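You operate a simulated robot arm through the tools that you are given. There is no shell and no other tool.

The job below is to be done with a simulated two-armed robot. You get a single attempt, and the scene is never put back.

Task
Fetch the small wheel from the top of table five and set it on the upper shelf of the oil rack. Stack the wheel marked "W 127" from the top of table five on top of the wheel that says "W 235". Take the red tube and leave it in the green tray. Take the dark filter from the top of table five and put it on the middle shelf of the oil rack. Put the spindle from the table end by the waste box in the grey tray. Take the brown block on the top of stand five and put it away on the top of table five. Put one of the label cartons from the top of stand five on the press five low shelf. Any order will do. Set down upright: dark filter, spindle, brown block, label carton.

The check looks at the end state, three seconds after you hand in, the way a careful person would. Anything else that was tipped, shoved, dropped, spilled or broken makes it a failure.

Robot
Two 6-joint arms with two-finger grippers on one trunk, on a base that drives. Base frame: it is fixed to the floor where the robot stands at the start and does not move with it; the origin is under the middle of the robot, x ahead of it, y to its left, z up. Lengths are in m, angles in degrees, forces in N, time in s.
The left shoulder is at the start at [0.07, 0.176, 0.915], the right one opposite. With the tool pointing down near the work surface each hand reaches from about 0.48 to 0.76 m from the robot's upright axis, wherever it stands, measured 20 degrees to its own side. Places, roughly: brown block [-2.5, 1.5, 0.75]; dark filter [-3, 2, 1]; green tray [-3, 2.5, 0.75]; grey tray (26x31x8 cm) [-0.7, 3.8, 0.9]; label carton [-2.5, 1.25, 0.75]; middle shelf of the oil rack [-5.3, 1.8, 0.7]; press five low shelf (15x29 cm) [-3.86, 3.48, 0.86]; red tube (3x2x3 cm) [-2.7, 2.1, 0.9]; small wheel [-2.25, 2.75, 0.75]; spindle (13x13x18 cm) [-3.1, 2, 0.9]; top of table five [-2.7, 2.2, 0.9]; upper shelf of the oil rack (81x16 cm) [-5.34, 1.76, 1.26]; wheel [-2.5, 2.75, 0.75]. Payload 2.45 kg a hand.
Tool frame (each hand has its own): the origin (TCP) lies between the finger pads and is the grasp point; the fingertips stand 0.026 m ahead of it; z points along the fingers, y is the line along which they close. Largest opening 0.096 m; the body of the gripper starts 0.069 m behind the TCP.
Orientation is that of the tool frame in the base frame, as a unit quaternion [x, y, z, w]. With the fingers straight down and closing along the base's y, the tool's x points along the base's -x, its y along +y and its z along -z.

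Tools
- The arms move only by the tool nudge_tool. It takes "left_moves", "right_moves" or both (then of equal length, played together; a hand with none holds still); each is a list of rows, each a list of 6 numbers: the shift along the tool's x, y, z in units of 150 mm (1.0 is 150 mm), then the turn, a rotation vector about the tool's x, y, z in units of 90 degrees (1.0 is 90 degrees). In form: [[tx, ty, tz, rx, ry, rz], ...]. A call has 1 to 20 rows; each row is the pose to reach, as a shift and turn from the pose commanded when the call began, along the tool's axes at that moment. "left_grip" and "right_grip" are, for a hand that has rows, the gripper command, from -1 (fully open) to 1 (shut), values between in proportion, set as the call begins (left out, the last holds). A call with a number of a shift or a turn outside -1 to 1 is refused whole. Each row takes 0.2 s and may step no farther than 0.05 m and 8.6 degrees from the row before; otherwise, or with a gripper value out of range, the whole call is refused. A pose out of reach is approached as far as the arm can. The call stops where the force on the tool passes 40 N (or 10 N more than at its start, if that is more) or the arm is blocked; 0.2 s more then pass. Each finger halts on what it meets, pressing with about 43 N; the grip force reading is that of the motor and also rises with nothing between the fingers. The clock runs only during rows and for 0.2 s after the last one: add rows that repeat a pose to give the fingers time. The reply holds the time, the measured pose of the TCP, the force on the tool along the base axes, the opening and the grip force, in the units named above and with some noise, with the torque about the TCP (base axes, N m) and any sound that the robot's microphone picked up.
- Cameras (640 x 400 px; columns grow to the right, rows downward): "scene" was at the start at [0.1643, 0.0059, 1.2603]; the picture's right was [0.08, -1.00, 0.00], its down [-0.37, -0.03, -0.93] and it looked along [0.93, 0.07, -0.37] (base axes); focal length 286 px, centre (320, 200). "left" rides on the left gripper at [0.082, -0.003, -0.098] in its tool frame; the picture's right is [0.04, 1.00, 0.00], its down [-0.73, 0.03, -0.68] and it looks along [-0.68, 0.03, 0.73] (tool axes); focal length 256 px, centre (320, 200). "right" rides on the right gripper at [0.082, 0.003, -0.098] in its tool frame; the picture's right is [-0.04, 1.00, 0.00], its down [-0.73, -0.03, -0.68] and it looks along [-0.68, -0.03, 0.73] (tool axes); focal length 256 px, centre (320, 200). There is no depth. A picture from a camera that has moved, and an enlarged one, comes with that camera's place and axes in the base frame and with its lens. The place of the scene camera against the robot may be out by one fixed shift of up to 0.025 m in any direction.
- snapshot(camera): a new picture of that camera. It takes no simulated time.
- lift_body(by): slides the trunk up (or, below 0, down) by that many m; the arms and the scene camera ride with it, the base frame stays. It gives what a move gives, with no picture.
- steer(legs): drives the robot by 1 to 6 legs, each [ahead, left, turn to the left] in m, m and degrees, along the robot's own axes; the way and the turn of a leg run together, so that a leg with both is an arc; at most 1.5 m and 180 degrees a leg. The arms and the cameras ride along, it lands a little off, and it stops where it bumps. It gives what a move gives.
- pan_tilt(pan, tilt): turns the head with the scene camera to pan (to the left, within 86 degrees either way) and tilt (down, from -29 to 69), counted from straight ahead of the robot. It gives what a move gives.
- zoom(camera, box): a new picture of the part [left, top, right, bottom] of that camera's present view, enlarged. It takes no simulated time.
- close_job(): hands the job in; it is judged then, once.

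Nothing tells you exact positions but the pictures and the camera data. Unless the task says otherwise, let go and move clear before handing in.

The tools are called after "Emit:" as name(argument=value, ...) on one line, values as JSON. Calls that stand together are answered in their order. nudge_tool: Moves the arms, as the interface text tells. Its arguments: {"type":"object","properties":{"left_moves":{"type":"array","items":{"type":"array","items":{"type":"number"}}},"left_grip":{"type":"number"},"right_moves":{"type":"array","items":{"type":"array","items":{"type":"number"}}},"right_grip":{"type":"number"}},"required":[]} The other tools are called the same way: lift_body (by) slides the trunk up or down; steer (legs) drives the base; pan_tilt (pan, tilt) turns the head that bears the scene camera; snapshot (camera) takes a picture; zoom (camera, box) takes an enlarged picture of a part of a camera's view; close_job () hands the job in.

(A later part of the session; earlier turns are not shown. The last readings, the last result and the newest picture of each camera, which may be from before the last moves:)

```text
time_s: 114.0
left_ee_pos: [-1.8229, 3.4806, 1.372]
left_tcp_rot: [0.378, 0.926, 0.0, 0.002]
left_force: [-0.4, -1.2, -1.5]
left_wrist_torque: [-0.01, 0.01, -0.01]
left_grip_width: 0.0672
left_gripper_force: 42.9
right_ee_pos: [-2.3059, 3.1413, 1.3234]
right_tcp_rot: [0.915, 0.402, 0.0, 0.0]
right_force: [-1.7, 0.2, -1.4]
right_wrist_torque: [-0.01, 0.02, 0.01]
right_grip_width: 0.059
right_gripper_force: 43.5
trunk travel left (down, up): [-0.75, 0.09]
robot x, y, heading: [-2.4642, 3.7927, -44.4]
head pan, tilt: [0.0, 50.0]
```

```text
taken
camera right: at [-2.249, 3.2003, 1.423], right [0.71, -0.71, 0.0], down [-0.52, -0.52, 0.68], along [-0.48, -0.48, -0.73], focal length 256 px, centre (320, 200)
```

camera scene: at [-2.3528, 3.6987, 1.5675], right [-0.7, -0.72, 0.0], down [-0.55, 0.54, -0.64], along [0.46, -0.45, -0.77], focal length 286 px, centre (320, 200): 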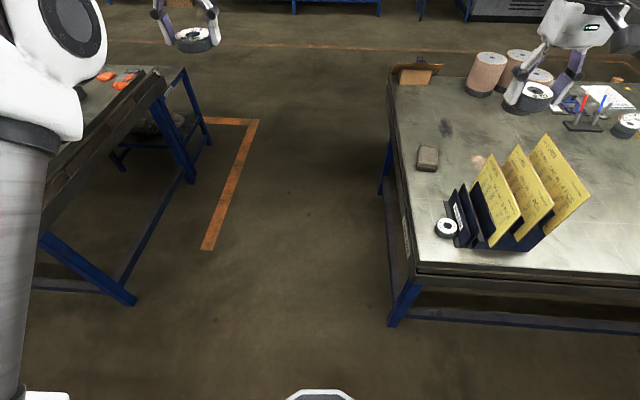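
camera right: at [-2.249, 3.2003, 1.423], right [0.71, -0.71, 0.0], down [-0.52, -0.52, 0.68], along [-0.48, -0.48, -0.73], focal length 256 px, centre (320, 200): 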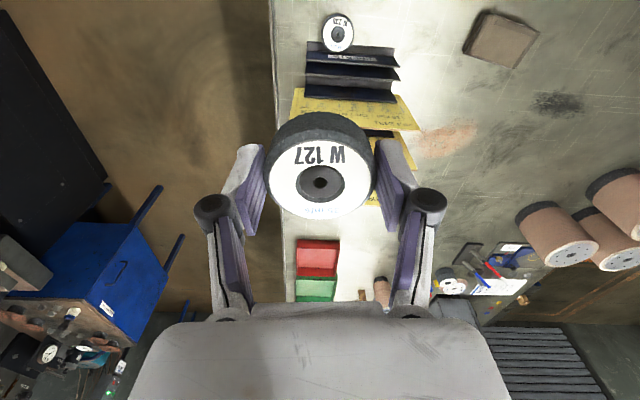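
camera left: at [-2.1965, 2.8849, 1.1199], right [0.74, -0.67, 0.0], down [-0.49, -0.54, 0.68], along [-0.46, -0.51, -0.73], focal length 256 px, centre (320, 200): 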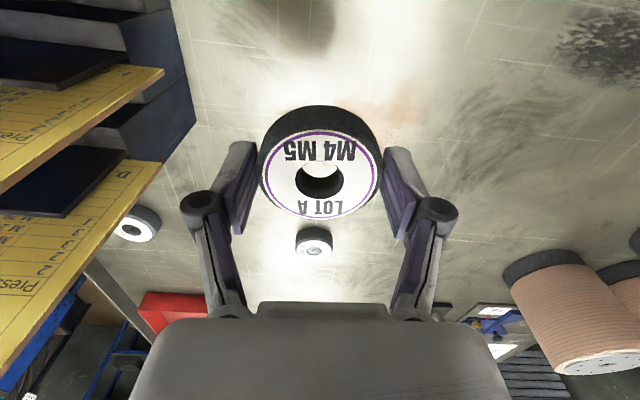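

W 235 is at about (-2.294, 3.1125). Lowering the trunk by 0.25 m and looking again for its tilt.

Emit:
lift_body(by=-0.22)

Emit:
snapshot(camera="right")

Emit:
zoom(camera="right", box=[280, 0, 440, 110])

Emit:
snapshot(camera="scene")

```text
time_s: 116.4
left_ee_pos: [-1.8235, 3.4812, 1.1516]
left_tcp_rot: [0.377, 0.926, -0.001, 0.002]
left_force: [-0.8, -0.7, -1.9]
left_wrist_torque: [-0.03, 0.03, -0.01]
left_grip_width: 0.0672
left_gripper_force: 42.2
right_ee_pos: [-2.3066, 3.1422, 1.1038]
right_tcp_rot: [0.915, 0.403, 0.0, 0.0]
right_force: [-0.8, 0.8, -1.4]
right_wrist_torque: [0.0, 0.01, 0.0]
right_grip_width: 0.059
right_gripper_force: 42.6
trunk travel left (down, up): [-0.53, 0.31]
robot x, y, heading: [-2.4628, 3.7891, -44.3]
head pan, tilt: [0.0, 50.0]
```

```text
taken
camera right: at [-2.2493, 3.2006, 1.2031], right [0.71, -0.7, 0.0], down [-0.52, -0.52, 0.68], along [-0.48, -0.48, -0.73], focal length 256 px, centre (320, 200)
```

right: 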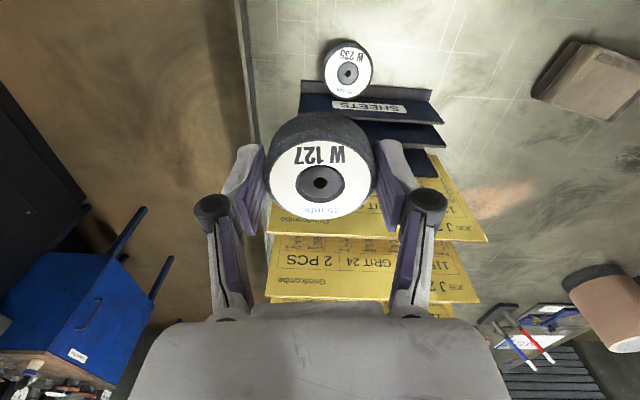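

```text
3.64 times, centred on (360, 55) of right
camera zoom: at [-2.2493, 3.2006, 1.2031], right [0.71, -0.7, 0.0], down [-0.52, -0.52, 0.68], along [-0.48, -0.48, -0.73], focal length 931 px, centre (174, 727)
```

zoom: 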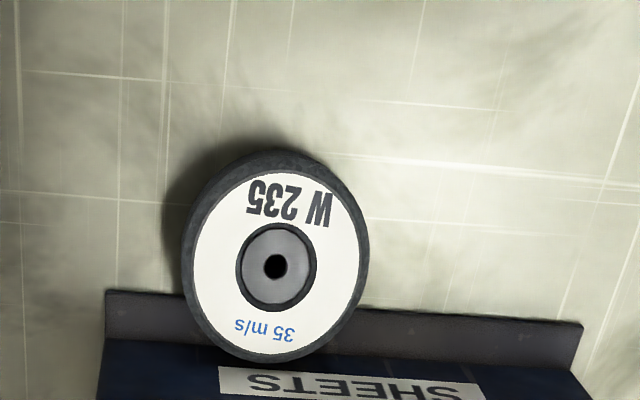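

```text
taken
camera scene: at [-2.3518, 3.7001, 1.3476], right [-0.7, -0.72, 0.0], down [-0.55, 0.53, -0.64], along [0.46, -0.45, -0.77], focal length 286 px, centre (320, 200)
```

scene: 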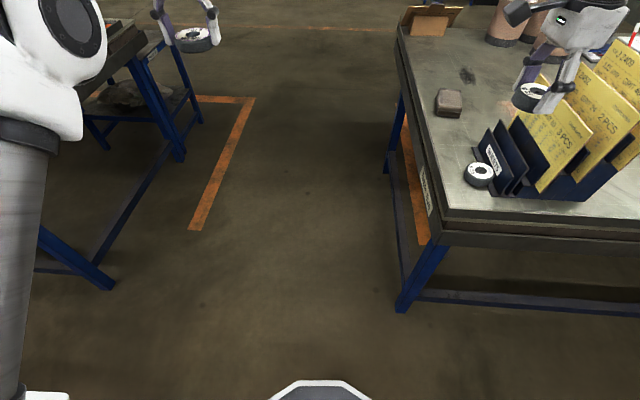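

The lean of W 235 is around 9° away from the rack. I'll align the right hand over it, tilt 9° to match, and come down to a few centimetres above.

Emit:
nudge_tool(right_moves=[[-0.025, 0.1, 0, 0, -0.05, 0], [-0.05, 0.205, 0.1, 0, -0.1, 0], [-0.05, 0.205, 0.35, 0, -0.1, 0], [-0.05, 0.205, 0.6, 0, -0.1, 0], [-0.05, 0.205, 0.85, 0, -0.1, 0], [-0.05, 0.205, 0.95, 0, -0.1, 0], [-0.05, 0.205, 0.95, 0, -0.1, 0]])

Emit:
snapshot(camera="right")

Emit:
snapshot(camera="scene")

```text
time_s: 118.0
left_ee_pos: [-1.8232, 3.4807, 1.1515]
left_tcp_rot: [0.376, 0.927, -0.001, 0.001]
left_force: [0.3, 0.0, -0.8]
left_wrist_torque: [-0.01, -0.01, 0.02]
left_grip_width: 0.0671
left_gripper_force: 42.9
right_ee_pos: [-2.2889, 3.1163, 0.961]
right_tcp_rot: [0.912, 0.402, -0.071, 0.031]
right_force: [-0.3, -0.2, -1.1]
right_wrist_torque: [0.02, -0.03, 0.01]
right_grip_width: 0.059
right_gripper_force: 43.3
trunk travel left (down, up): [-0.53, 0.31]
robot x, y, heading: [-2.4624, 3.7903, -44.4]
head pan, tilt: [0.0, 50.0]
```

```text
taken
camera right: at [-2.2218, 3.1849, 1.0468], right [0.71, -0.7, 0.01], down [-0.44, -0.44, 0.79], along [-0.55, -0.56, -0.62], focal length 256 px, centre (320, 200)
```

right: 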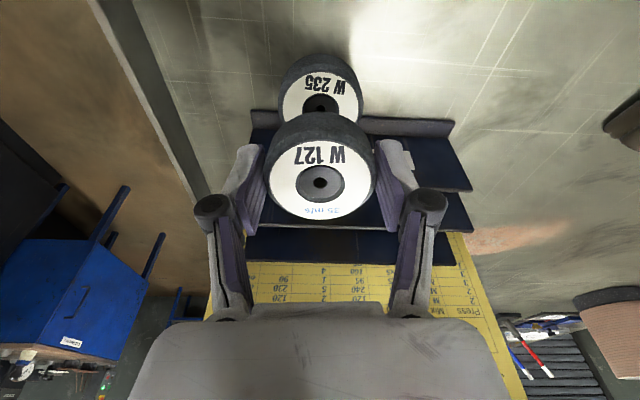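

```text
taken
camera scene: at [-2.3516, 3.7001, 1.3476], right [-0.7, -0.72, 0.0], down [-0.55, 0.53, -0.64], along [0.46, -0.45, -0.77], focal length 286 px, centre (320, 200)
```

scene: 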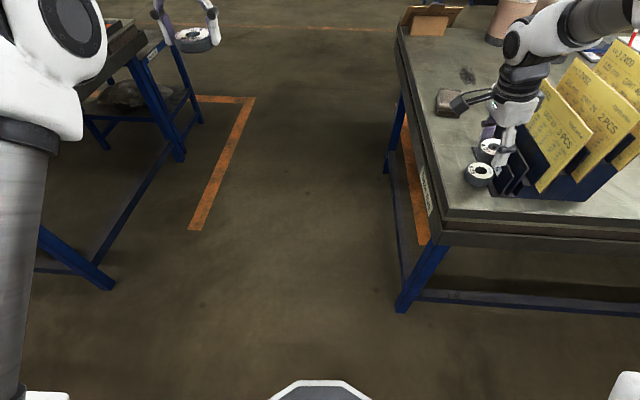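

Emit:
zoom(camera="scene", box=[440, 110, 560, 200])

Emit:
zoom(camera="right", box=[230, 40, 420, 230])

```text
4.44 times, centred on (500, 155) of scene
camera zoom: at [-2.3516, 3.7001, 1.3476], right [-0.7, -0.72, 0.0], down [-0.55, 0.53, -0.64], along [0.46, -0.45, -0.77], focal length 1269 px, centre (-480, 400)
```

zoom: 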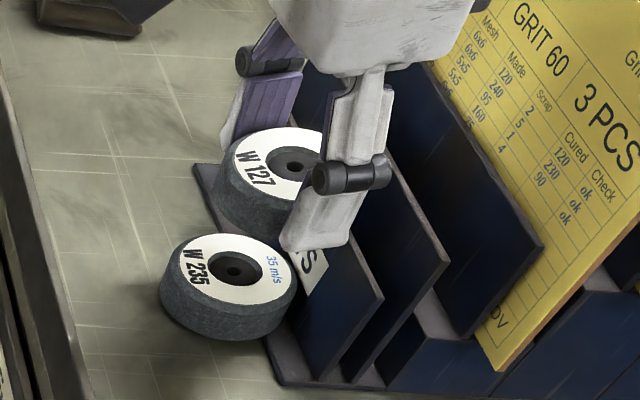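

```text
2.11 times, centred on (325, 135) of right
camera zoom: at [-2.2218, 3.1849, 1.0468], right [0.71, -0.7, 0.01], down [-0.44, -0.44, 0.79], along [-0.55, -0.56, -0.62], focal length 539 px, centre (310, 337)
```

zoom: 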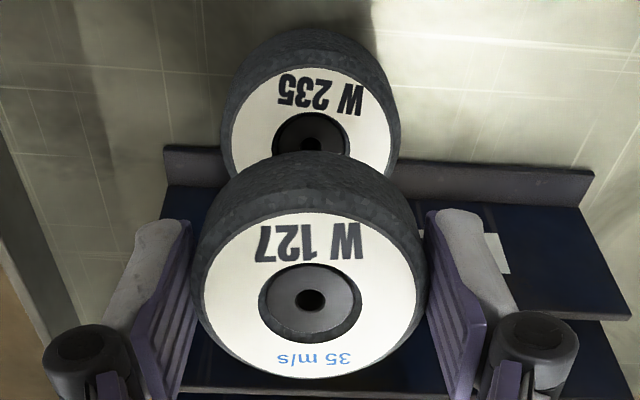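

Alignment is good to a few millimetres. I'll descend vertically to just above predicted contact.

Emit:
nudge_tool(right_moves=[[0.02, 0, 0.08, 0, 0, 0], [0.035, 0, 0.16, 0, 0, 0], [0.05, 0, 0.237, 0, 0, 0], [0.05, 0, 0.237, 0, 0, 0]])

Emit:
zoom(camera="scene", box=[440, 110, 560, 200])

Emit:
zoom(camera="right", box=[230, 40, 420, 230])

```text
time_s: 119.0
left_ee_pos: [-1.8229, 3.4819, 1.1523]
left_tcp_rot: [0.377, 0.926, -0.001, 0.002]
left_force: [-0.1, 0.0, -0.7]
left_wrist_torque: [-0.05, -0.01, -0.02]
left_grip_width: 0.0674
left_gripper_force: 43.1
right_ee_pos: [-2.2881, 3.1173, 0.9246]
right_tcp_rot: [0.912, 0.402, -0.072, 0.032]
right_force: [-0.1, -1.2, -1.4]
right_wrist_torque: [-0.01, -0.03, 0.03]
right_grip_width: 0.0592
right_gripper_force: 43.1
trunk travel left (down, up): [-0.53, 0.31]
robot x, y, heading: [-2.4639, 3.7876, -44.3]
head pan, tilt: [0.0, 50.0]
```

```text
4.44 times, centred on (500, 155) of scene
camera zoom: at [-2.3517, 3.7001, 1.3476], right [-0.7, -0.72, 0.0], down [-0.55, 0.53, -0.64], along [0.46, -0.45, -0.77], focal length 1269 px, centre (-480, 400)
```

zoom: 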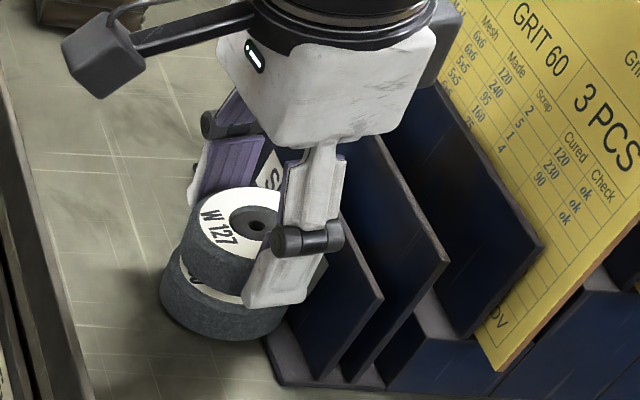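

```text
2.11 times, centred on (325, 135) of right
camera zoom: at [-2.221, 3.1865, 1.0101], right [0.71, -0.7, 0.01], down [-0.44, -0.44, 0.79], along [-0.55, -0.56, -0.62], focal length 539 px, centre (310, 337)
```

zoom: 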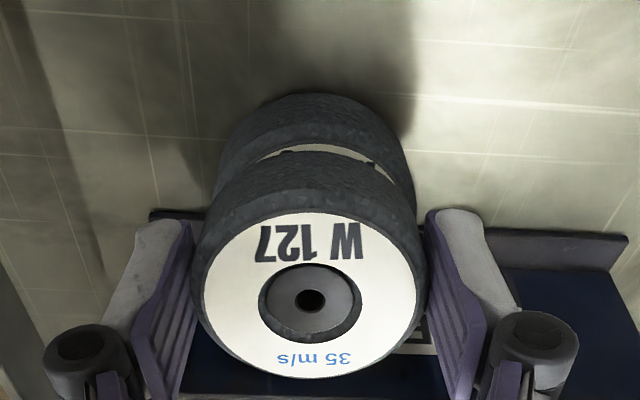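

Emit:
nudge_tool(right_moves=[[0.002, 0, 0.0132, 0, 0, 0], [0.002, 0, 0.0132, 0, 0, 0]])

Emit:
nudge_tool(right_moves=[[0.002, 0, 0.0132, 0, 0, 0], [0.002, 0, 0.0132, 0, 0, 0]])

Emit:
zoom(camera="right", box=[230, 40, 420, 230])

```text
time_s: 119.6
left_ee_pos: [-1.8229, 3.48, 1.1512]
left_tcp_rot: [0.378, 0.926, -0.001, 0.002]
left_force: [0.6, 1.1, -1.4]
left_wrist_torque: [0.0, 0.0, 0.02]
left_grip_width: 0.0671
left_gripper_force: 43.0
right_ee_pos: [-2.2879, 3.1172, 0.9225]
right_tcp_rot: [0.913, 0.401, -0.071, 0.032]
right_force: [0.3, 0.1, -1.1]
right_wrist_torque: [0.0, -0.01, -0.02]
right_grip_width: 0.059
right_gripper_force: 43.0
trunk travel left (down, up): [-0.53, 0.31]
robot x, y, heading: [-2.4654, 3.7899, -44.2]
head pan, tilt: [0.0, 50.0]
```

```text
time_s: 120.2
left_ee_pos: [-1.823, 3.481, 1.1516]
left_tcp_rot: [0.378, 0.926, 0.0, 0.002]
left_force: [0.3, -0.6, -1.2]
left_wrist_torque: [-0.01, 0.0, 0.01]
left_grip_width: 0.067
left_gripper_force: 42.9
right_ee_pos: [-2.2884, 3.1177, 0.9207]
right_tcp_rot: [0.913, 0.401, -0.072, 0.031]
right_force: [1.0, -0.4, -1.6]
right_wrist_torque: [0.03, 0.0, 0.0]
right_grip_width: 0.0589
right_gripper_force: 43.3
trunk travel left (down, up): [-0.53, 0.31]
robot x, y, heading: [-2.4636, 3.7897, -44.5]
head pan, tilt: [0.0, 50.0]
```

```text
2.11 times, centred on (325, 135) of right
camera zoom: at [-2.2207, 3.1863, 1.0061], right [0.71, -0.7, 0.01], down [-0.44, -0.44, 0.79], along [-0.55, -0.56, -0.62], focal length 539 px, centre (310, 337)
```

zoom: 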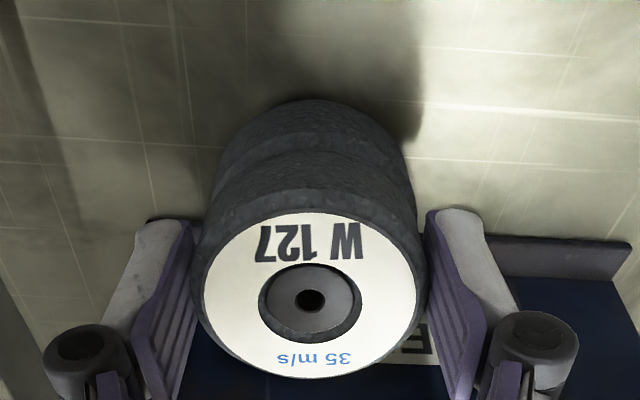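

Emit:
nudge_tool(right_moves=[[0.001, 0, 0.008, 0, 0, 0], [0.001, 0, 0.008, 0, 0, 0]])

Emit:
nudge_tool(right_moves=[[0.001, 0, 0.008, 0, 0, 0], [0.001, 0, 0.008, 0, 0, 0]])

```text
time_s: 120.8
left_ee_pos: [-1.823, 3.4813, 1.1518]
left_tcp_rot: [0.377, 0.926, -0.001, 0.001]
left_force: [0.0, -0.3, -2.0]
left_wrist_torque: [-0.02, 0.0, -0.01]
left_grip_width: 0.0672
left_gripper_force: 42.8
right_ee_pos: [-2.2887, 3.1175, 0.9195]
right_tcp_rot: [0.913, 0.401, -0.072, 0.032]
right_force: [0.2, 0.4, -1.4]
right_wrist_torque: [0.06, 0.02, -0.04]
right_grip_width: 0.0587
right_gripper_force: 43.7
trunk travel left (down, up): [-0.53, 0.31]
robot x, y, heading: [-2.4629, 3.7916, -44.3]
head pan, tilt: [0.0, 50.0]
```

```text
time_s: 121.4
left_ee_pos: [-1.8236, 3.4814, 1.152]
left_tcp_rot: [0.377, 0.926, 0.0, 0.002]
left_force: [0.5, -0.2, -0.2]
left_wrist_torque: [-0.01, 0.03, 0.02]
left_grip_width: 0.0673
left_gripper_force: 42.8
right_ee_pos: [-2.2869, 3.1168, 0.9188]
right_tcp_rot: [0.913, 0.401, -0.072, 0.031]
right_force: [0.2, 0.5, 1.3]
right_wrist_torque: [0.01, -0.06, 0.03]
right_grip_width: 0.0592
right_gripper_force: 43.0
trunk travel left (down, up): [-0.53, 0.31]
robot x, y, heading: [-2.4658, 3.7943, -44.0]
head pan, tilt: [0.0, 50.0]
```

Emit:
nudge_tool(right_moves=[[0.001, 0, 0.006, 0, 0, 0], [0.001, 0, 0.006, 0, 0, 0]])

Emit:
zoom(camera="scene", box=[440, 110, 560, 200])

```text
time_s: 122.0
left_ee_pos: [-1.8235, 3.4835, 1.1514]
left_tcp_rot: [0.377, 0.926, 0.0, 0.001]
left_force: [-0.3, 0.2, -1.6]
left_wrist_torque: [-0.04, 0.01, 0.0]
left_grip_width: 0.0672
left_gripper_force: 42.6
right_ee_pos: [-2.289, 3.1165, 0.9187]
right_tcp_rot: [0.912, 0.402, -0.073, 0.033]
right_force: [0.2, -1.9, 6.9]
right_wrist_torque: [0.07, -0.16, -0.06]
right_grip_width: 0.0587
right_gripper_force: 43.1
trunk travel left (down, up): [-0.53, 0.31]
robot x, y, heading: [-2.467, 3.791, -44.1]
head pan, tilt: [0.0, 50.0]
```

```text
4.44 times, centred on (500, 155) of scene
camera zoom: at [-2.3519, 3.7009, 1.3477], right [-0.7, -0.72, 0.0], down [-0.55, 0.53, -0.64], along [0.46, -0.45, -0.77], focal length 1269 px, centre (-480, 400)
```

zoom: 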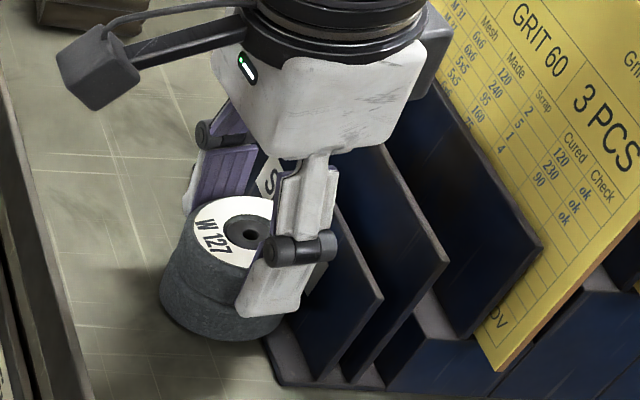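

Contact felt (~8 N) and the wheels are aligned. Opening the right hand gently and backing off along its axis.

Emit:
nudge_tool(right_moves=[[0, 0, 0, 0, 0, 0], [0, 0, 0, 0, 0, 0], [0, 0, 0, 0, 0, 0]], right_grip=-0.7)

Emit:
zoom(camera="scene", box=[440, 110, 560, 200])

Emit:
zoom(camera="right", box=[200, 40, 440, 230])

```text
time_s: 122.8
left_ee_pos: [-1.8238, 3.4796, 1.1513]
left_tcp_rot: [0.377, 0.926, -0.001, 0.002]
left_force: [0.6, -0.1, -1.6]
left_wrist_torque: [0.04, -0.01, 0.01]
left_grip_width: 0.0675
left_gripper_force: 42.8
right_ee_pos: [-2.2886, 3.1161, 0.9177]
right_tcp_rot: [0.912, 0.402, -0.071, 0.032]
right_force: [0.2, -0.5, -0.2]
right_wrist_torque: [0.01, -0.01, -0.01]
right_grip_width: 0.0817
right_gripper_force: 0.0
trunk travel left (down, up): [-0.53, 0.31]
robot x, y, heading: [-2.4618, 3.7892, -44.4]
head pan, tilt: [0.0, 50.0]
```

```text
4.44 times, centred on (500, 155) of scene
camera zoom: at [-2.3516, 3.7, 1.3475], right [-0.7, -0.72, 0.0], down [-0.55, 0.53, -0.64], along [0.46, -0.45, -0.77], focal length 1269 px, centre (-480, 400)
```

zoom: 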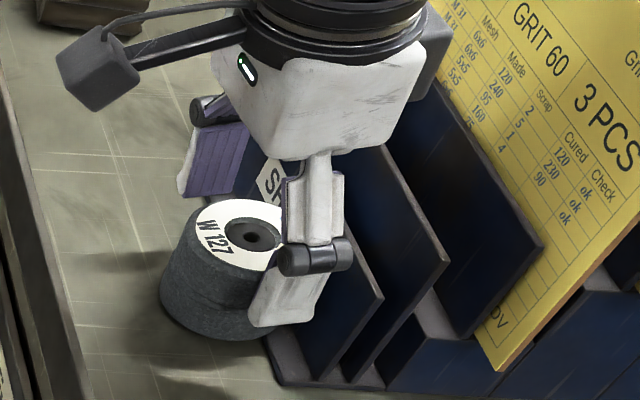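

```text
2.11 times, centred on (320, 135) of right
camera zoom: at [-2.2208, 3.1861, 1.0029], right [0.71, -0.7, 0.01], down [-0.44, -0.44, 0.79], along [-0.55, -0.56, -0.62], focal length 539 px, centre (320, 337)
```

zoom: 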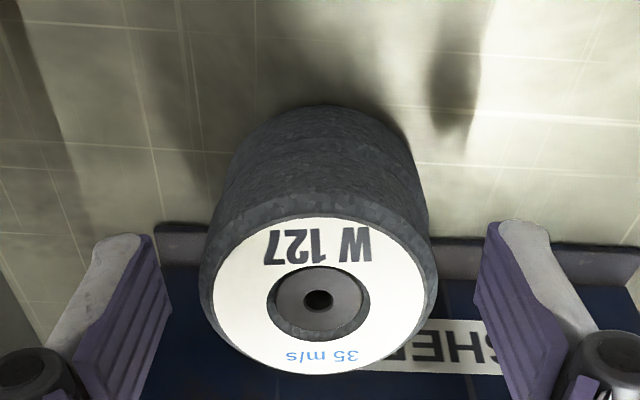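

The stack stands. Retracting the right hand straight back.

Emit:
nudge_tool(right_moves=[[0, 0, -0.1, 0, 0, 0], [0, 0, -0.3, 0, 0, 0], [0, 0, -0.55, 0, 0, 0], [0, 0, -0.8, 0, 0, 0], [0, 0, -1.0, 0, 0, 0]])

Emit:
zoom(camera="scene", box=[440, 110, 560, 200])

Emit:
snapshot(camera="scene")

```text
time_s: 124.0
left_ee_pos: [-1.8234, 3.4824, 1.1514]
left_tcp_rot: [0.377, 0.926, 0.0, 0.002]
left_force: [-1.3, -0.3, -1.6]
left_wrist_torque: [0.01, 0.03, 0.02]
left_grip_width: 0.067
left_gripper_force: 43.2
right_ee_pos: [-2.2735, 3.1341, 1.0664]
right_tcp_rot: [0.912, 0.402, -0.072, 0.031]
right_force: [-0.5, 0.8, 0.5]
right_wrist_torque: [-0.02, -0.01, 0.0]
right_grip_width: 0.0817
right_gripper_force: 0.0
trunk travel left (down, up): [-0.53, 0.31]
robot x, y, heading: [-2.4644, 3.7935, -44.1]
head pan, tilt: [0.0, 50.0]
```

```text
4.44 times, centred on (500, 155) of scene
camera zoom: at [-2.3517, 3.7008, 1.3476], right [-0.7, -0.72, 0.0], down [-0.55, 0.53, -0.64], along [0.46, -0.45, -0.77], focal length 1269 px, centre (-480, 400)
```

zoom: 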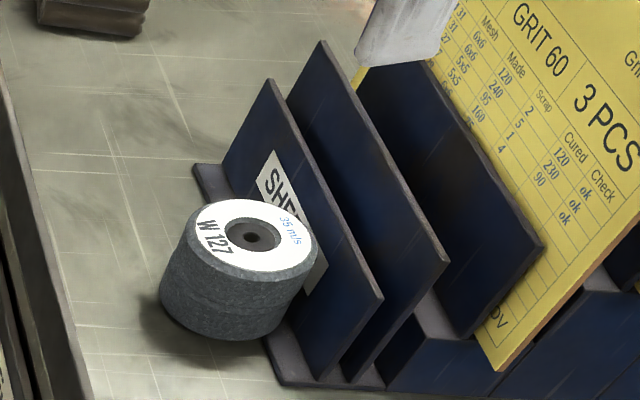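

```text
taken
camera scene: at [-2.3517, 3.7008, 1.3476], right [-0.7, -0.72, 0.0], down [-0.55, 0.53, -0.64], along [0.46, -0.45, -0.77], focal length 286 px, centre (320, 200)
```

scene: 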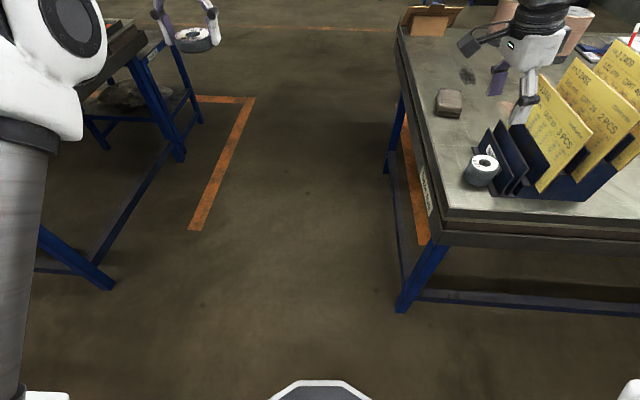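

Stack is done and steady. I'll raise the trunk, bring the right hand back to its normal pose, then strafe right along the corridor towards the dark filter.

Emit:
lift_body(by=0.25)

Emit:
nudge_tool(right_moves=[[0, 0, 0, 0, 0.05, 0], [0, 0, 0, 0, 0.1, 0], [0, 0, 0, 0, 0.1, 0]], right_grip=-1)

Emit:
nudge_tool(right_moves=[[0, 0, 0, 0, 0, -0.09], [0, 0, 0, 0, 0, -0.18], [0, 0, 0, 0, 0, -0.27], [0, 0, 0, 0, 0, -0.36], [0, 0, 0, 0, 0, -0.45], [0, 0, 0, 0, 0, -0.54], [0, 0, 0, 0, 0, -0.63], [0, 0, 0, 0, 0, -0.72], [0, 0, 0, 0, 0, -0.81], [0, 0, 0, 0, 0, -0.9], [0, 0, 0, 0, 0, -0.98], [0, 0, 0, 0, 0, -0.98]])

Emit:
steer(legs=[[0, -0.66, 0], [0, -0.66, 0]])

Emit:
pan_tilt(pan=0, tilt=45)

Emit:
snapshot(camera="scene")

Emit:
snapshot(camera="right")

```text
time_s: 126.6
left_ee_pos: [-1.8224, 3.4812, 1.4017]
left_tcp_rot: [0.377, 0.926, -0.001, 0.002]
left_force: [-0.5, 0.2, -1.5]
left_wrist_torque: [0.0, -0.01, -0.01]
left_grip_width: 0.0671
left_gripper_force: 43.3
right_ee_pos: [-2.2726, 3.134, 1.3156]
right_tcp_rot: [0.913, 0.401, -0.071, 0.032]
right_force: [0.4, 0.2, -0.6]
right_wrist_torque: [0.04, 0.02, 0.01]
right_grip_width: 0.0816
right_gripper_force: 0.1
trunk travel left (down, up): [-0.78, 0.06]
robot x, y, heading: [-2.4637, 3.7955, -44.4]
head pan, tilt: [0.0, 50.0]
```

```text
time_s: 127.4
left_ee_pos: [-1.8219, 3.4812, 1.4018]
left_tcp_rot: [0.377, 0.926, -0.002, 0.001]
left_force: [-0.7, -0.1, -1.5]
left_wrist_torque: [0.04, 0.0, 0.0]
left_grip_width: 0.0673
left_gripper_force: 43.0
right_ee_pos: [-2.2729, 3.1349, 1.3158]
right_tcp_rot: [0.915, 0.403, 0.0, 0.001]
right_force: [-0.4, 0.3, 0.6]
right_wrist_torque: [0.01, 0.01, -0.01]
right_grip_width: 0.096
right_gripper_force: 0.0
trunk travel left (down, up): [-0.78, 0.06]
robot x, y, heading: [-2.4645, 3.7872, -44.3]
head pan, tilt: [0.0, 50.0]
```

```text
time_s: 130.0
left_ee_pos: [-1.8229, 3.4815, 1.4028]
left_tcp_rot: [0.377, 0.926, 0.0, 0.002]
left_force: [-0.3, -0.1, -2.1]
left_wrist_torque: [-0.03, -0.03, -0.01]
left_grip_width: 0.067
left_gripper_force: 43.3
right_ee_pos: [-2.2732, 3.1344, 1.3156]
right_tcp_rot: [0.377, 0.926, 0.0, 0.001]
right_force: [0.3, 0.4, 0.2]
right_wrist_torque: [0.01, 0.03, 0.04]
right_grip_width: 0.096
right_gripper_force: 0.2
trunk travel left (down, up): [-0.78, 0.06]
robot x, y, heading: [-2.4607, 3.7915, -43.9]
head pan, tilt: [0.0, 50.0]
```

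```text
time_s: 136.9
left_ee_pos: [-2.7472, 2.5353, 1.4014]
left_tcp_rot: [0.379, 0.925, -0.002, 0.001]
left_force: [-1.0, -0.5, -1.4]
left_wrist_torque: [-0.02, -0.02, 0.02]
left_grip_width: 0.0674
left_gripper_force: 42.4
right_ee_pos: [-3.1986, 2.1903, 1.3153]
right_tcp_rot: [0.378, 0.926, -0.001, 0.0]
right_force: [0.0, 0.5, -0.6]
right_wrist_torque: [-0.02, 0.0, -0.01]
right_grip_width: 0.0959
right_gripper_force: 0.1
trunk travel left (down, up): [-0.78, 0.06]
robot x, y, heading: [-3.3838, 2.8475, -44.6]
head pan, tilt: [0.0, 50.0]
```

```text
time_s: 137.5
left_ee_pos: [-2.7474, 2.534, 1.3998]
left_tcp_rot: [0.379, 0.925, -0.001, 0.002]
left_force: [0.3, -1.0, -1.7]
left_wrist_torque: [0.0, 0.0, -0.02]
left_grip_width: 0.0672
left_gripper_force: 42.6
right_ee_pos: [-3.1995, 2.1892, 1.3157]
right_tcp_rot: [0.379, 0.925, 0.0, 0.0]
right_force: [-0.4, 0.3, 0.5]
right_wrist_torque: [0.01, -0.02, -0.01]
right_grip_width: 0.0961
right_gripper_force: 0.0
trunk travel left (down, up): [-0.78, 0.06]
robot x, y, heading: [-3.3892, 2.8465, -44.5]
head pan, tilt: [0.0, 45.0]
```

```text
taken
camera scene: at [-3.2725, 2.7532, 1.6044], right [-0.7, -0.71, 0.0], down [-0.5, 0.5, -0.71], along [0.5, -0.5, -0.71], focal length 286 px, centre (320, 200)
```

scene: 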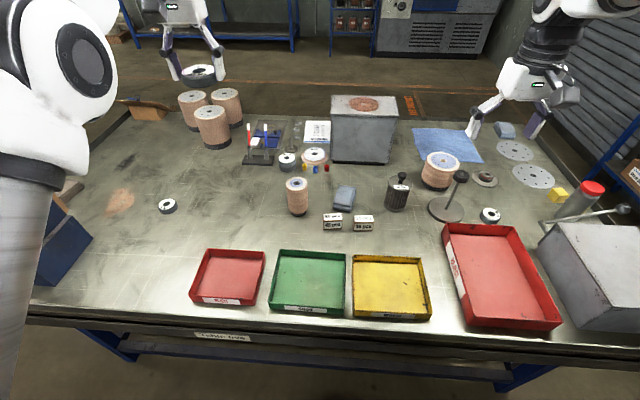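

```text
taken
camera right: at [-3.2547, 2.2497, 1.4148], right [0.73, 0.68, 0.0], down [0.5, -0.53, 0.68], along [0.46, -0.5, -0.73], focal length 256 px, centre (320, 200)
```

right: 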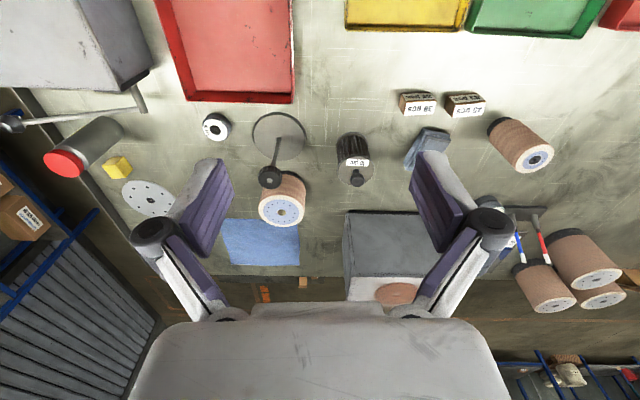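

I now have everything in view from behind: dark filter, spindle with its 13 cm base disc, trays. Before moving closer I'll check my base's clearance to the table edge by looking straight down.

Emit:
pan_tilt(pan=0, tilt=69)

Emit:
snapshot(camera="scene")

```text
time_s: 138.4
left_ee_pos: [-2.748, 2.5344, 1.4018]
left_tcp_rot: [0.379, 0.926, 0.0, 0.001]
left_force: [0.1, 0.3, -2.3]
left_wrist_torque: [0.0, -0.02, -0.01]
left_grip_width: 0.0672
left_gripper_force: 43.3
right_ee_pos: [-3.1979, 2.19, 1.3162]
right_tcp_rot: [0.378, 0.926, 0.0, 0.0]
right_force: [0.3, -0.3, -0.4]
right_wrist_torque: [0.06, -0.03, -0.02]
right_grip_width: 0.096
right_gripper_force: 0.0
trunk travel left (down, up): [-0.78, 0.06]
robot x, y, heading: [-3.3921, 2.8462, -44.8]
head pan, tilt: [0.0, 68.8]
```

```text
taken
camera scene: at [-3.2907, 2.7707, 1.5757], right [-0.7, -0.71, 0.0], down [-0.66, 0.65, -0.36], along [0.26, -0.25, -0.93], focal length 286 px, centre (320, 200)
```

scene: 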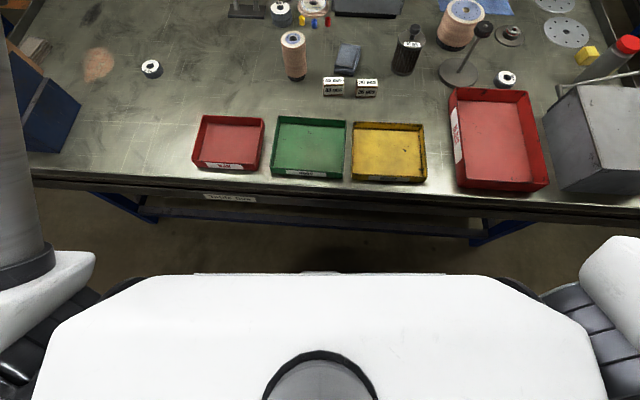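

Table's back edge is at ~4.0 and my base front ~0.28 m ahead of my axis, so 0.11 m forward is safe. I'll also shift 7 cm right, then look again.

Emit:
steer(legs=[[0, -0.07, 0], [0.11, 0, 0]])

Emit:
pan_tilt(pan=-10, tilt=45)

Emit:
lift_body(by=-0.1)

Emit:
snapshot(camera="right")

Emit:
snapshot(camera="scene")

```text
time_s: 140.2
left_ee_pos: [-2.7217, 2.4089, 1.4043]
left_tcp_rot: [0.379, 0.925, -0.002, 0.004]
left_force: [0.0, 0.3, -1.2]
left_wrist_torque: [0.01, -0.01, 0.01]
left_grip_width: 0.067
left_gripper_force: 42.5
right_ee_pos: [-3.1742, 2.0644, 1.3173]
right_tcp_rot: [0.379, 0.925, 0.0, 0.002]
right_force: [-0.3, 1.4, -0.6]
right_wrist_torque: [0.01, -0.06, 0.01]
right_grip_width: 0.0961
right_gripper_force: 0.1
trunk travel left (down, up): [-0.78, 0.06]
robot x, y, heading: [-3.3602, 2.718, -44.5]
head pan, tilt: [0.0, 68.8]
```

```text
time_s: 141.1
left_ee_pos: [-2.7177, 2.4061, 1.4004]
left_tcp_rot: [0.38, 0.925, 0.0, 0.001]
left_force: [0.4, -0.6, -2.1]
left_wrist_torque: [0.0, 0.01, 0.0]
left_grip_width: 0.0671
left_gripper_force: 42.7
right_ee_pos: [-3.1688, 2.0616, 1.3143]
right_tcp_rot: [0.38, 0.925, 0.0, 0.0]
right_force: [0.0, -0.2, 0.1]
right_wrist_torque: [0.01, 0.08, -0.02]
right_grip_width: 0.0959
right_gripper_force: 0.0
trunk travel left (down, up): [-0.78, 0.06]
robot x, y, heading: [-3.3613, 2.7199, -44.7]
head pan, tilt: [-10.0, 45.0]
```

```text
time_s: 142.4
left_ee_pos: [-2.7206, 2.4069, 1.3026]
left_tcp_rot: [0.38, 0.925, 0.0, 0.002]
left_force: [0.5, 0.5, -0.8]
left_wrist_torque: [0.02, 0.06, -0.04]
left_grip_width: 0.0673
left_gripper_force: 43.0
right_ee_pos: [-3.1714, 2.0628, 1.2157]
right_tcp_rot: [0.379, 0.925, -0.001, 0.0]
right_force: [-0.7, -0.1, -1.2]
right_wrist_torque: [-0.02, 0.01, 0.0]
right_grip_width: 0.0958
right_gripper_force: 0.1
trunk travel left (down, up): [-0.68, 0.16]
robot x, y, heading: [-3.3576, 2.722, -44.6]
head pan, tilt: [-10.0, 45.0]
```

```text
taken
camera right: at [-3.2261, 2.1233, 1.3151], right [0.73, 0.68, 0.0], down [0.5, -0.54, 0.68], along [0.46, -0.5, -0.73], focal length 256 px, centre (320, 200)
```

right: 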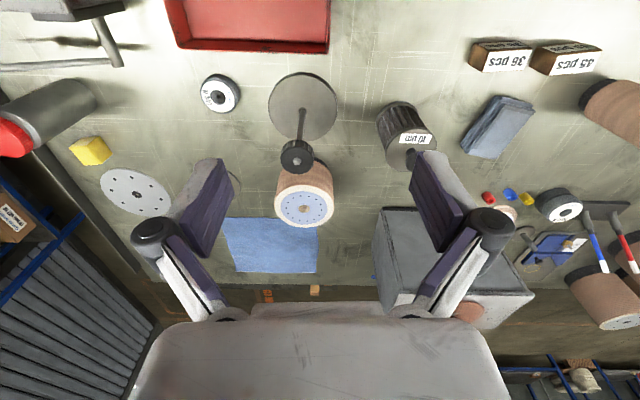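

```text
taken
camera scene: at [-3.2542, 2.6176, 1.5046], right [-0.81, -0.58, 0.0], down [-0.41, 0.58, -0.71], along [0.41, -0.58, -0.71], focal length 286 px, centre (320, 200)
```

scene: 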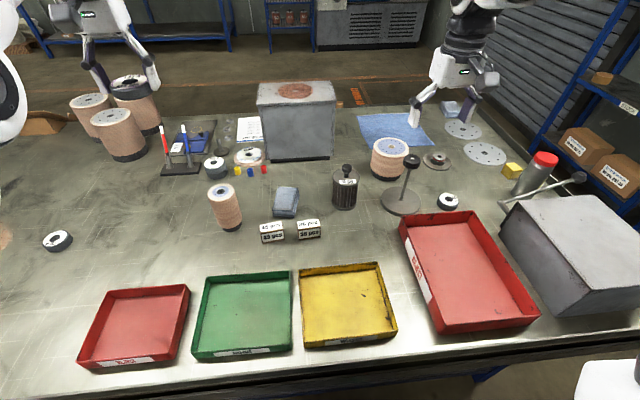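

Emit:
zoom(camera="right", box=[350, 80, 470, 190])

Emit:
zoom(camera="scene", box=[290, 130, 470, 240])

```text
3.64 times, centred on (410, 135) of right
camera zoom: at [-3.2261, 2.1233, 1.3151], right [0.73, 0.68, 0.0], down [0.5, -0.54, 0.68], along [0.46, -0.5, -0.73], focal length 931 px, centre (-7, 436)
```

zoom: 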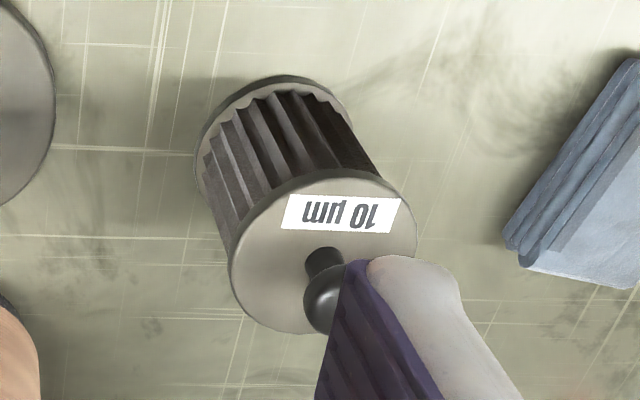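

```text
3.56 times, centred on (380, 185) of scene
camera zoom: at [-3.2542, 2.6176, 1.5046], right [-0.81, -0.58, 0.0], down [-0.41, 0.58, -0.71], along [0.41, -0.58, -0.71], focal length 1015 px, centre (107, 253)
```

zoom: 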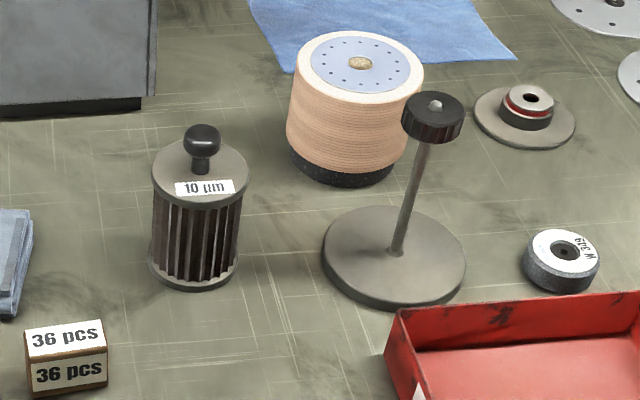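

The filter's knob (~30 mm, centre z≈1.0) is at about (-2.977, 2.055). Moving the right hand over it at height.

Emit:
nudge_tool(right_moves=[[-0.19, 0.174, 0, 0, 0, 0], [-0.38, 0.348, 0, 0, 0, 0], [-0.57, 0.522, 0, 0, 0, 0], [-0.76, 0.696, 0, 0, 0, 0], [-0.96, 0.872, 0.1, 0, 0, 0], [-0.96, 0.872, 0.4, 0, 0, 0], [-0.96, 0.872, 0.4, 0, 0, 0]])

Emit:
snapshot(camera="right")

Emit:
snapshot(camera="scene")

```text
time_s: 144.0
left_ee_pos: [-2.7201, 2.4068, 1.3024]
left_tcp_rot: [0.379, 0.925, -0.001, 0.001]
left_force: [0.0, 0.1, -1.5]
left_wrist_torque: [-0.03, 0.01, -0.04]
left_grip_width: 0.067
left_gripper_force: 43.2
right_ee_pos: [-2.977, 2.0547, 1.1552]
right_tcp_rot: [0.378, 0.926, 0.0, 0.0]
right_force: [-0.2, 0.3, -0.9]
right_wrist_torque: [-0.02, 0.02, -0.02]
right_grip_width: 0.0964
right_gripper_force: 0.1
right hand out of reach, approached as far as the arm can: row 5
trunk travel left (down, up): [-0.68, 0.16]
robot x, y, heading: [-3.3594, 2.718, -44.6]
head pan, tilt: [-10.0, 45.0]
```

```text
taken
camera right: at [-3.0325, 2.1151, 1.2539], right [0.73, 0.68, 0.0], down [0.5, -0.54, 0.68], along [0.46, -0.5, -0.73], focal length 256 px, centre (320, 200)
```

right: 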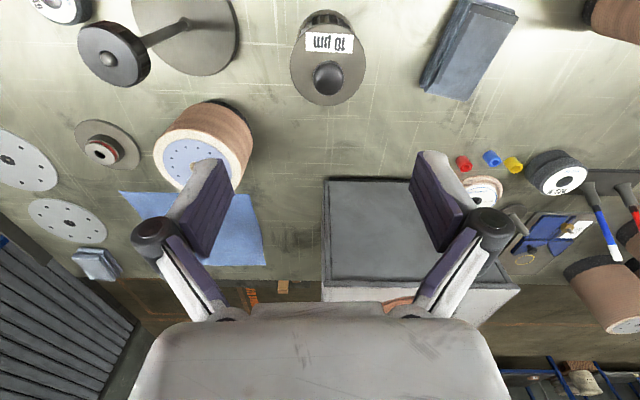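

```text
taken
camera scene: at [-3.2533, 2.6169, 1.5044], right [-0.81, -0.58, 0.0], down [-0.41, 0.58, -0.71], along [0.41, -0.58, -0.71], focal length 286 px, centre (320, 200)
```

scene: 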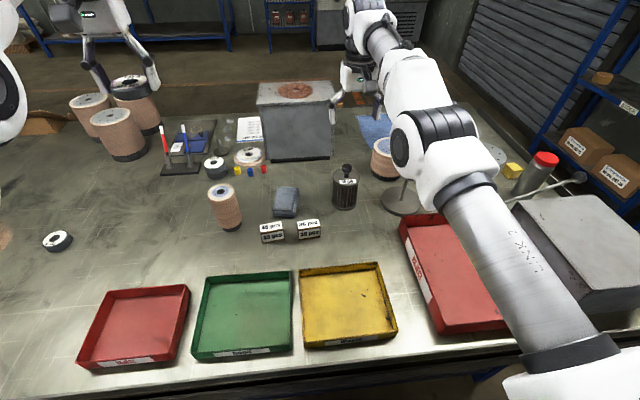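

Reachable without tilting. Small lateral correction and descend onto the knob.

Emit:
nudge_tool(right_moves=[[0.01, 0.03, 0.2, 0, 0, 0], [0.02, 0.057, 0.4, 0, 0, 0], [0.02, 0.057, 0.6, 0, 0, 0], [0.02, 0.057, 0.6, 0, 0, 0]])

Emit:
snapshot(camera="right")

```text
time_s: 145.0
left_ee_pos: [-2.7189, 2.4074, 1.3021]
left_tcp_rot: [0.379, 0.925, -0.001, 0.001]
left_force: [-0.2, 0.7, -2.4]
left_wrist_torque: [0.04, 0.01, 0.0]
left_grip_width: 0.0671
left_gripper_force: 43.2
right_ee_pos: [-2.9594, 2.0536, 1.0664]
right_tcp_rot: [0.378, 0.926, 0.0, 0.0]
right_force: [-1.0, -0.5, 0.0]
right_wrist_torque: [0.01, -0.01, -0.02]
right_grip_width: 0.0961
right_gripper_force: 0.0
right hand out of reach, approached as far as the arm can: row 1, 2, 3, 4
trunk travel left (down, up): [-0.68, 0.16]
robot x, y, heading: [-3.3585, 2.7191, -44.6]
head pan, tilt: [-10.0, 45.0]
```

```text
taken
camera right: at [-3.0158, 2.1129, 1.1658], right [0.73, 0.68, 0.0], down [0.5, -0.54, 0.68], along [0.46, -0.5, -0.73], focal length 256 px, centre (320, 200)
```

right: 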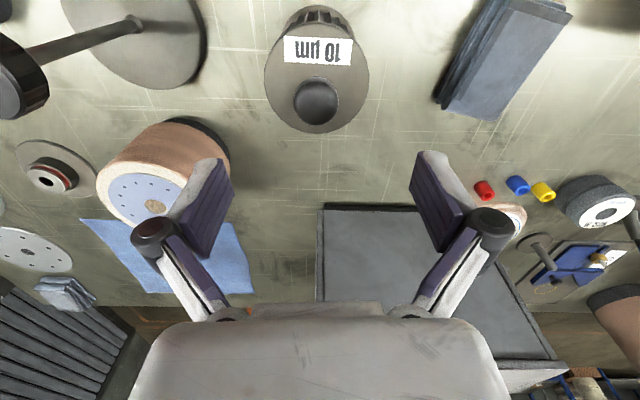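

The knob is ~15 mm nearer than the hand now sits. Correcting back and descending.

Emit:
nudge_tool(right_moves=[[0.05, -0.01, 0.0, 0, 0, 0], [0.1, -0.01, 0.1, 0, 0, 0], [0.1, -0.01, 0.2, 0, 0, 0], [0.1, -0.01, 0.2, 0, 0, 0]])

Emit:
snapshot(camera="right")

```text
time_s: 146.0
left_ee_pos: [-2.7183, 2.4076, 1.3014]
left_tcp_rot: [0.379, 0.925, -0.001, 0.001]
left_force: [0.0, 0.7, -1.7]
left_wrist_torque: [0.0, 0.03, -0.04]
left_grip_width: 0.0673
left_gripper_force: 43.5
right_ee_pos: [-2.9575, 2.0518, 1.0424]
right_tcp_rot: [0.379, 0.925, 0.0, 0.0]
right_force: [0.1, 0.0, 0.0]
right_wrist_torque: [0.0, 0.01, 0.01]
right_grip_width: 0.0961
right_gripper_force: 0.1
right hand out of reach, approached as far as the arm can: row 1, 2, 3, 4
trunk travel left (down, up): [-0.68, 0.16]
robot x, y, heading: [-3.3605, 2.7226, -44.5]
head pan, tilt: [-10.0, 45.0]
```

```text
taken
camera right: at [-3.0142, 2.1115, 1.1417], right [0.73, 0.68, 0.0], down [0.5, -0.54, 0.68], along [0.46, -0.5, -0.73], focal length 256 px, centre (320, 200)
```

right: 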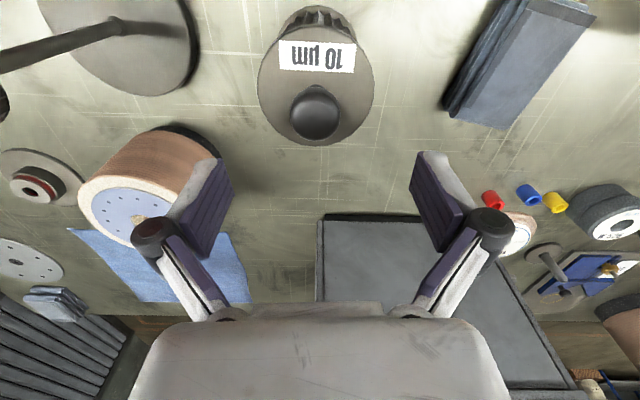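

The low pose strains the arm. I'll go back up to the height that worked, then lower with the trunk instead.

Emit:
nudge_tool(right_moves=[[-0.03, 0.005, -0.2, 0, 0, 0], [-0.06, 0.01, -0.4, 0, 0, 0], [-0.08, 0.015, -0.6, 0, 0, 0], [-0.103, 0.019, -0.8, 0, 0, 0], [-0.103, 0.019, -0.8, 0, 0, 0]])

```text
time_s: 147.2
left_ee_pos: [-2.7183, 2.4067, 1.3027]
left_tcp_rot: [0.38, 0.925, -0.001, 0.002]
left_force: [-0.1, -0.6, -1.1]
left_wrist_torque: [0.02, 0.05, 0.01]
left_grip_width: 0.0671
left_gripper_force: 43.1
right_ee_pos: [-2.9715, 2.0605, 1.1543]
right_tcp_rot: [0.379, 0.925, 0.001, 0.0]
right_force: [0.1, 1.1, -0.3]
right_wrist_torque: [0.03, -0.01, -0.01]
right_grip_width: 0.0958
right_gripper_force: 0.0
right hand out of reach, approached as far as the arm can: row 1, 2, 3, 4, 5
trunk travel left (down, up): [-0.68, 0.16]
robot x, y, heading: [-3.3587, 2.719, -44.6]
head pan, tilt: [-10.0, 45.0]
```

Emit:
lift_body(by=-0.1)

Emit:
snapshot(camera="right")

```text
time_s: 148.6
left_ee_pos: [-2.7198, 2.4077, 1.2027]
left_tcp_rot: [0.379, 0.925, -0.001, 0.002]
left_force: [-0.1, 0.1, -1.0]
left_wrist_torque: [0.03, 0.01, 0.02]
left_grip_width: 0.0668
left_gripper_force: 43.6
right_ee_pos: [-2.9715, 2.062, 1.0553]
right_tcp_rot: [0.38, 0.925, 0.0, 0.001]
right_force: [-0.7, 0.7, 0.0]
right_wrist_torque: [0.02, 0.01, 0.01]
right_grip_width: 0.096
right_gripper_force: 0.1
trunk travel left (down, up): [-0.58, 0.26]
robot x, y, heading: [-3.3581, 2.7202, -44.4]
head pan, tilt: [-10.0, 45.0]
```

```text
taken
camera right: at [-3.027, 2.1222, 1.1545], right [0.73, 0.68, 0.0], down [0.5, -0.54, 0.68], along [0.46, -0.5, -0.73], focal length 256 px, centre (320, 200)
```

right: 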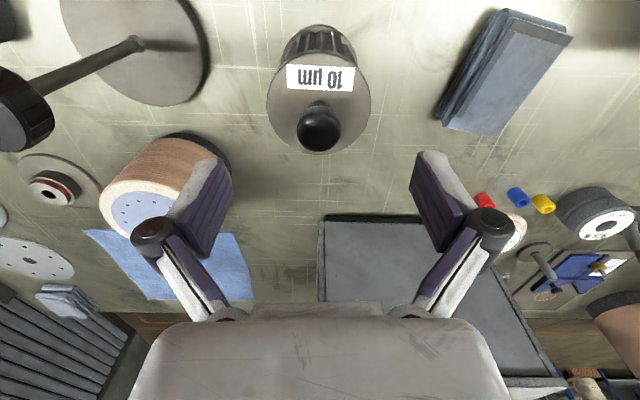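

Now the knob is exactly on the tool axis. Lowering the trunk 5 cm.

Emit:
lift_body(by=-0.052)

Emit:
snapshot(camera="right")

Emit:
zoom(camera="scene", box=[290, 110, 430, 230])

```text
time_s: 149.5
left_ee_pos: [-2.7187, 2.4079, 1.1501]
left_tcp_rot: [0.38, 0.925, -0.001, 0.003]
left_force: [0.2, -0.1, -1.5]
left_wrist_torque: [0.0, 0.05, 0.02]
left_grip_width: 0.0671
left_gripper_force: 43.2
right_ee_pos: [-2.9709, 2.0617, 1.0043]
right_tcp_rot: [0.379, 0.925, 0.0, 0.001]
right_force: [-0.3, -0.4, 1.0]
right_wrist_torque: [0.02, 0.0, 0.0]
right_grip_width: 0.0961
right_gripper_force: 0.1
trunk travel left (down, up): [-0.528, 0.312]
robot x, y, heading: [-3.3603, 2.721, -44.8]
head pan, tilt: [-10.0, 45.0]
```

```text
taken
camera right: at [-3.027, 2.1222, 1.1025], right [0.73, 0.68, 0.0], down [0.5, -0.54, 0.68], along [0.46, -0.5, -0.73], focal length 256 px, centre (320, 200)
```

right: 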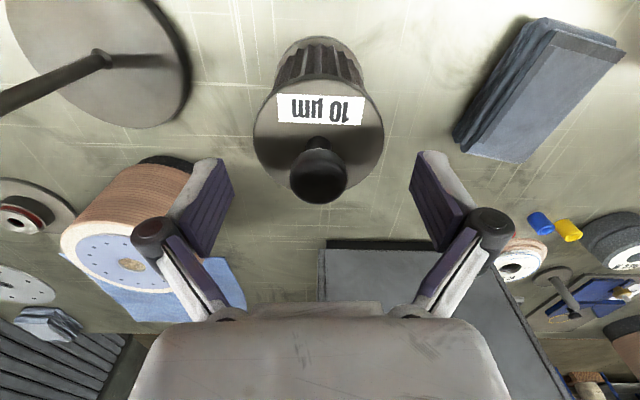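

```text
3.33 times, centred on (360, 170) of scene
camera zoom: at [-3.2544, 2.6175, 1.3525], right [-0.81, -0.58, 0.0], down [-0.41, 0.58, -0.71], along [0.41, -0.58, -0.71], focal length 952 px, centre (187, 300)
```

zoom: 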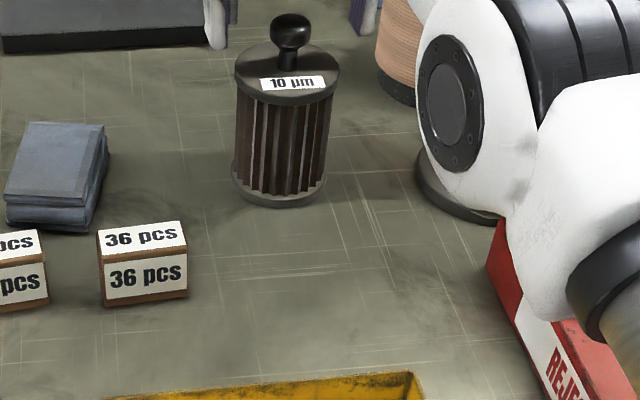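

Emit:
snapshot(camera="scene")

Emit:
snapshot(camera="left")

```text
taken
camera scene: at [-3.2544, 2.6175, 1.3525], right [-0.81, -0.58, 0.0], down [-0.41, 0.58, -0.71], along [0.41, -0.58, -0.71], focal length 286 px, centre (320, 200)
```

scene: 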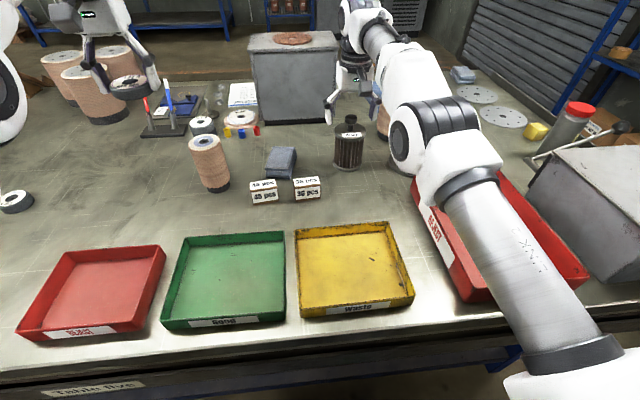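

```text
taken
camera left: at [-2.7787, 2.4626, 1.248], right [0.67, 0.74, 0.0], down [0.54, -0.49, 0.68], along [0.5, -0.46, -0.73], focal length 256 px, centre (320, 200)
```

left: 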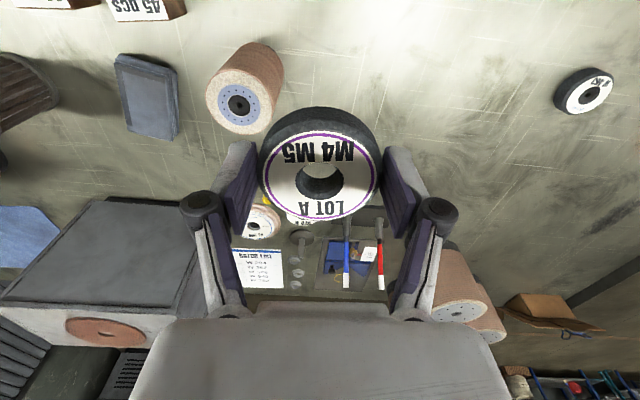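

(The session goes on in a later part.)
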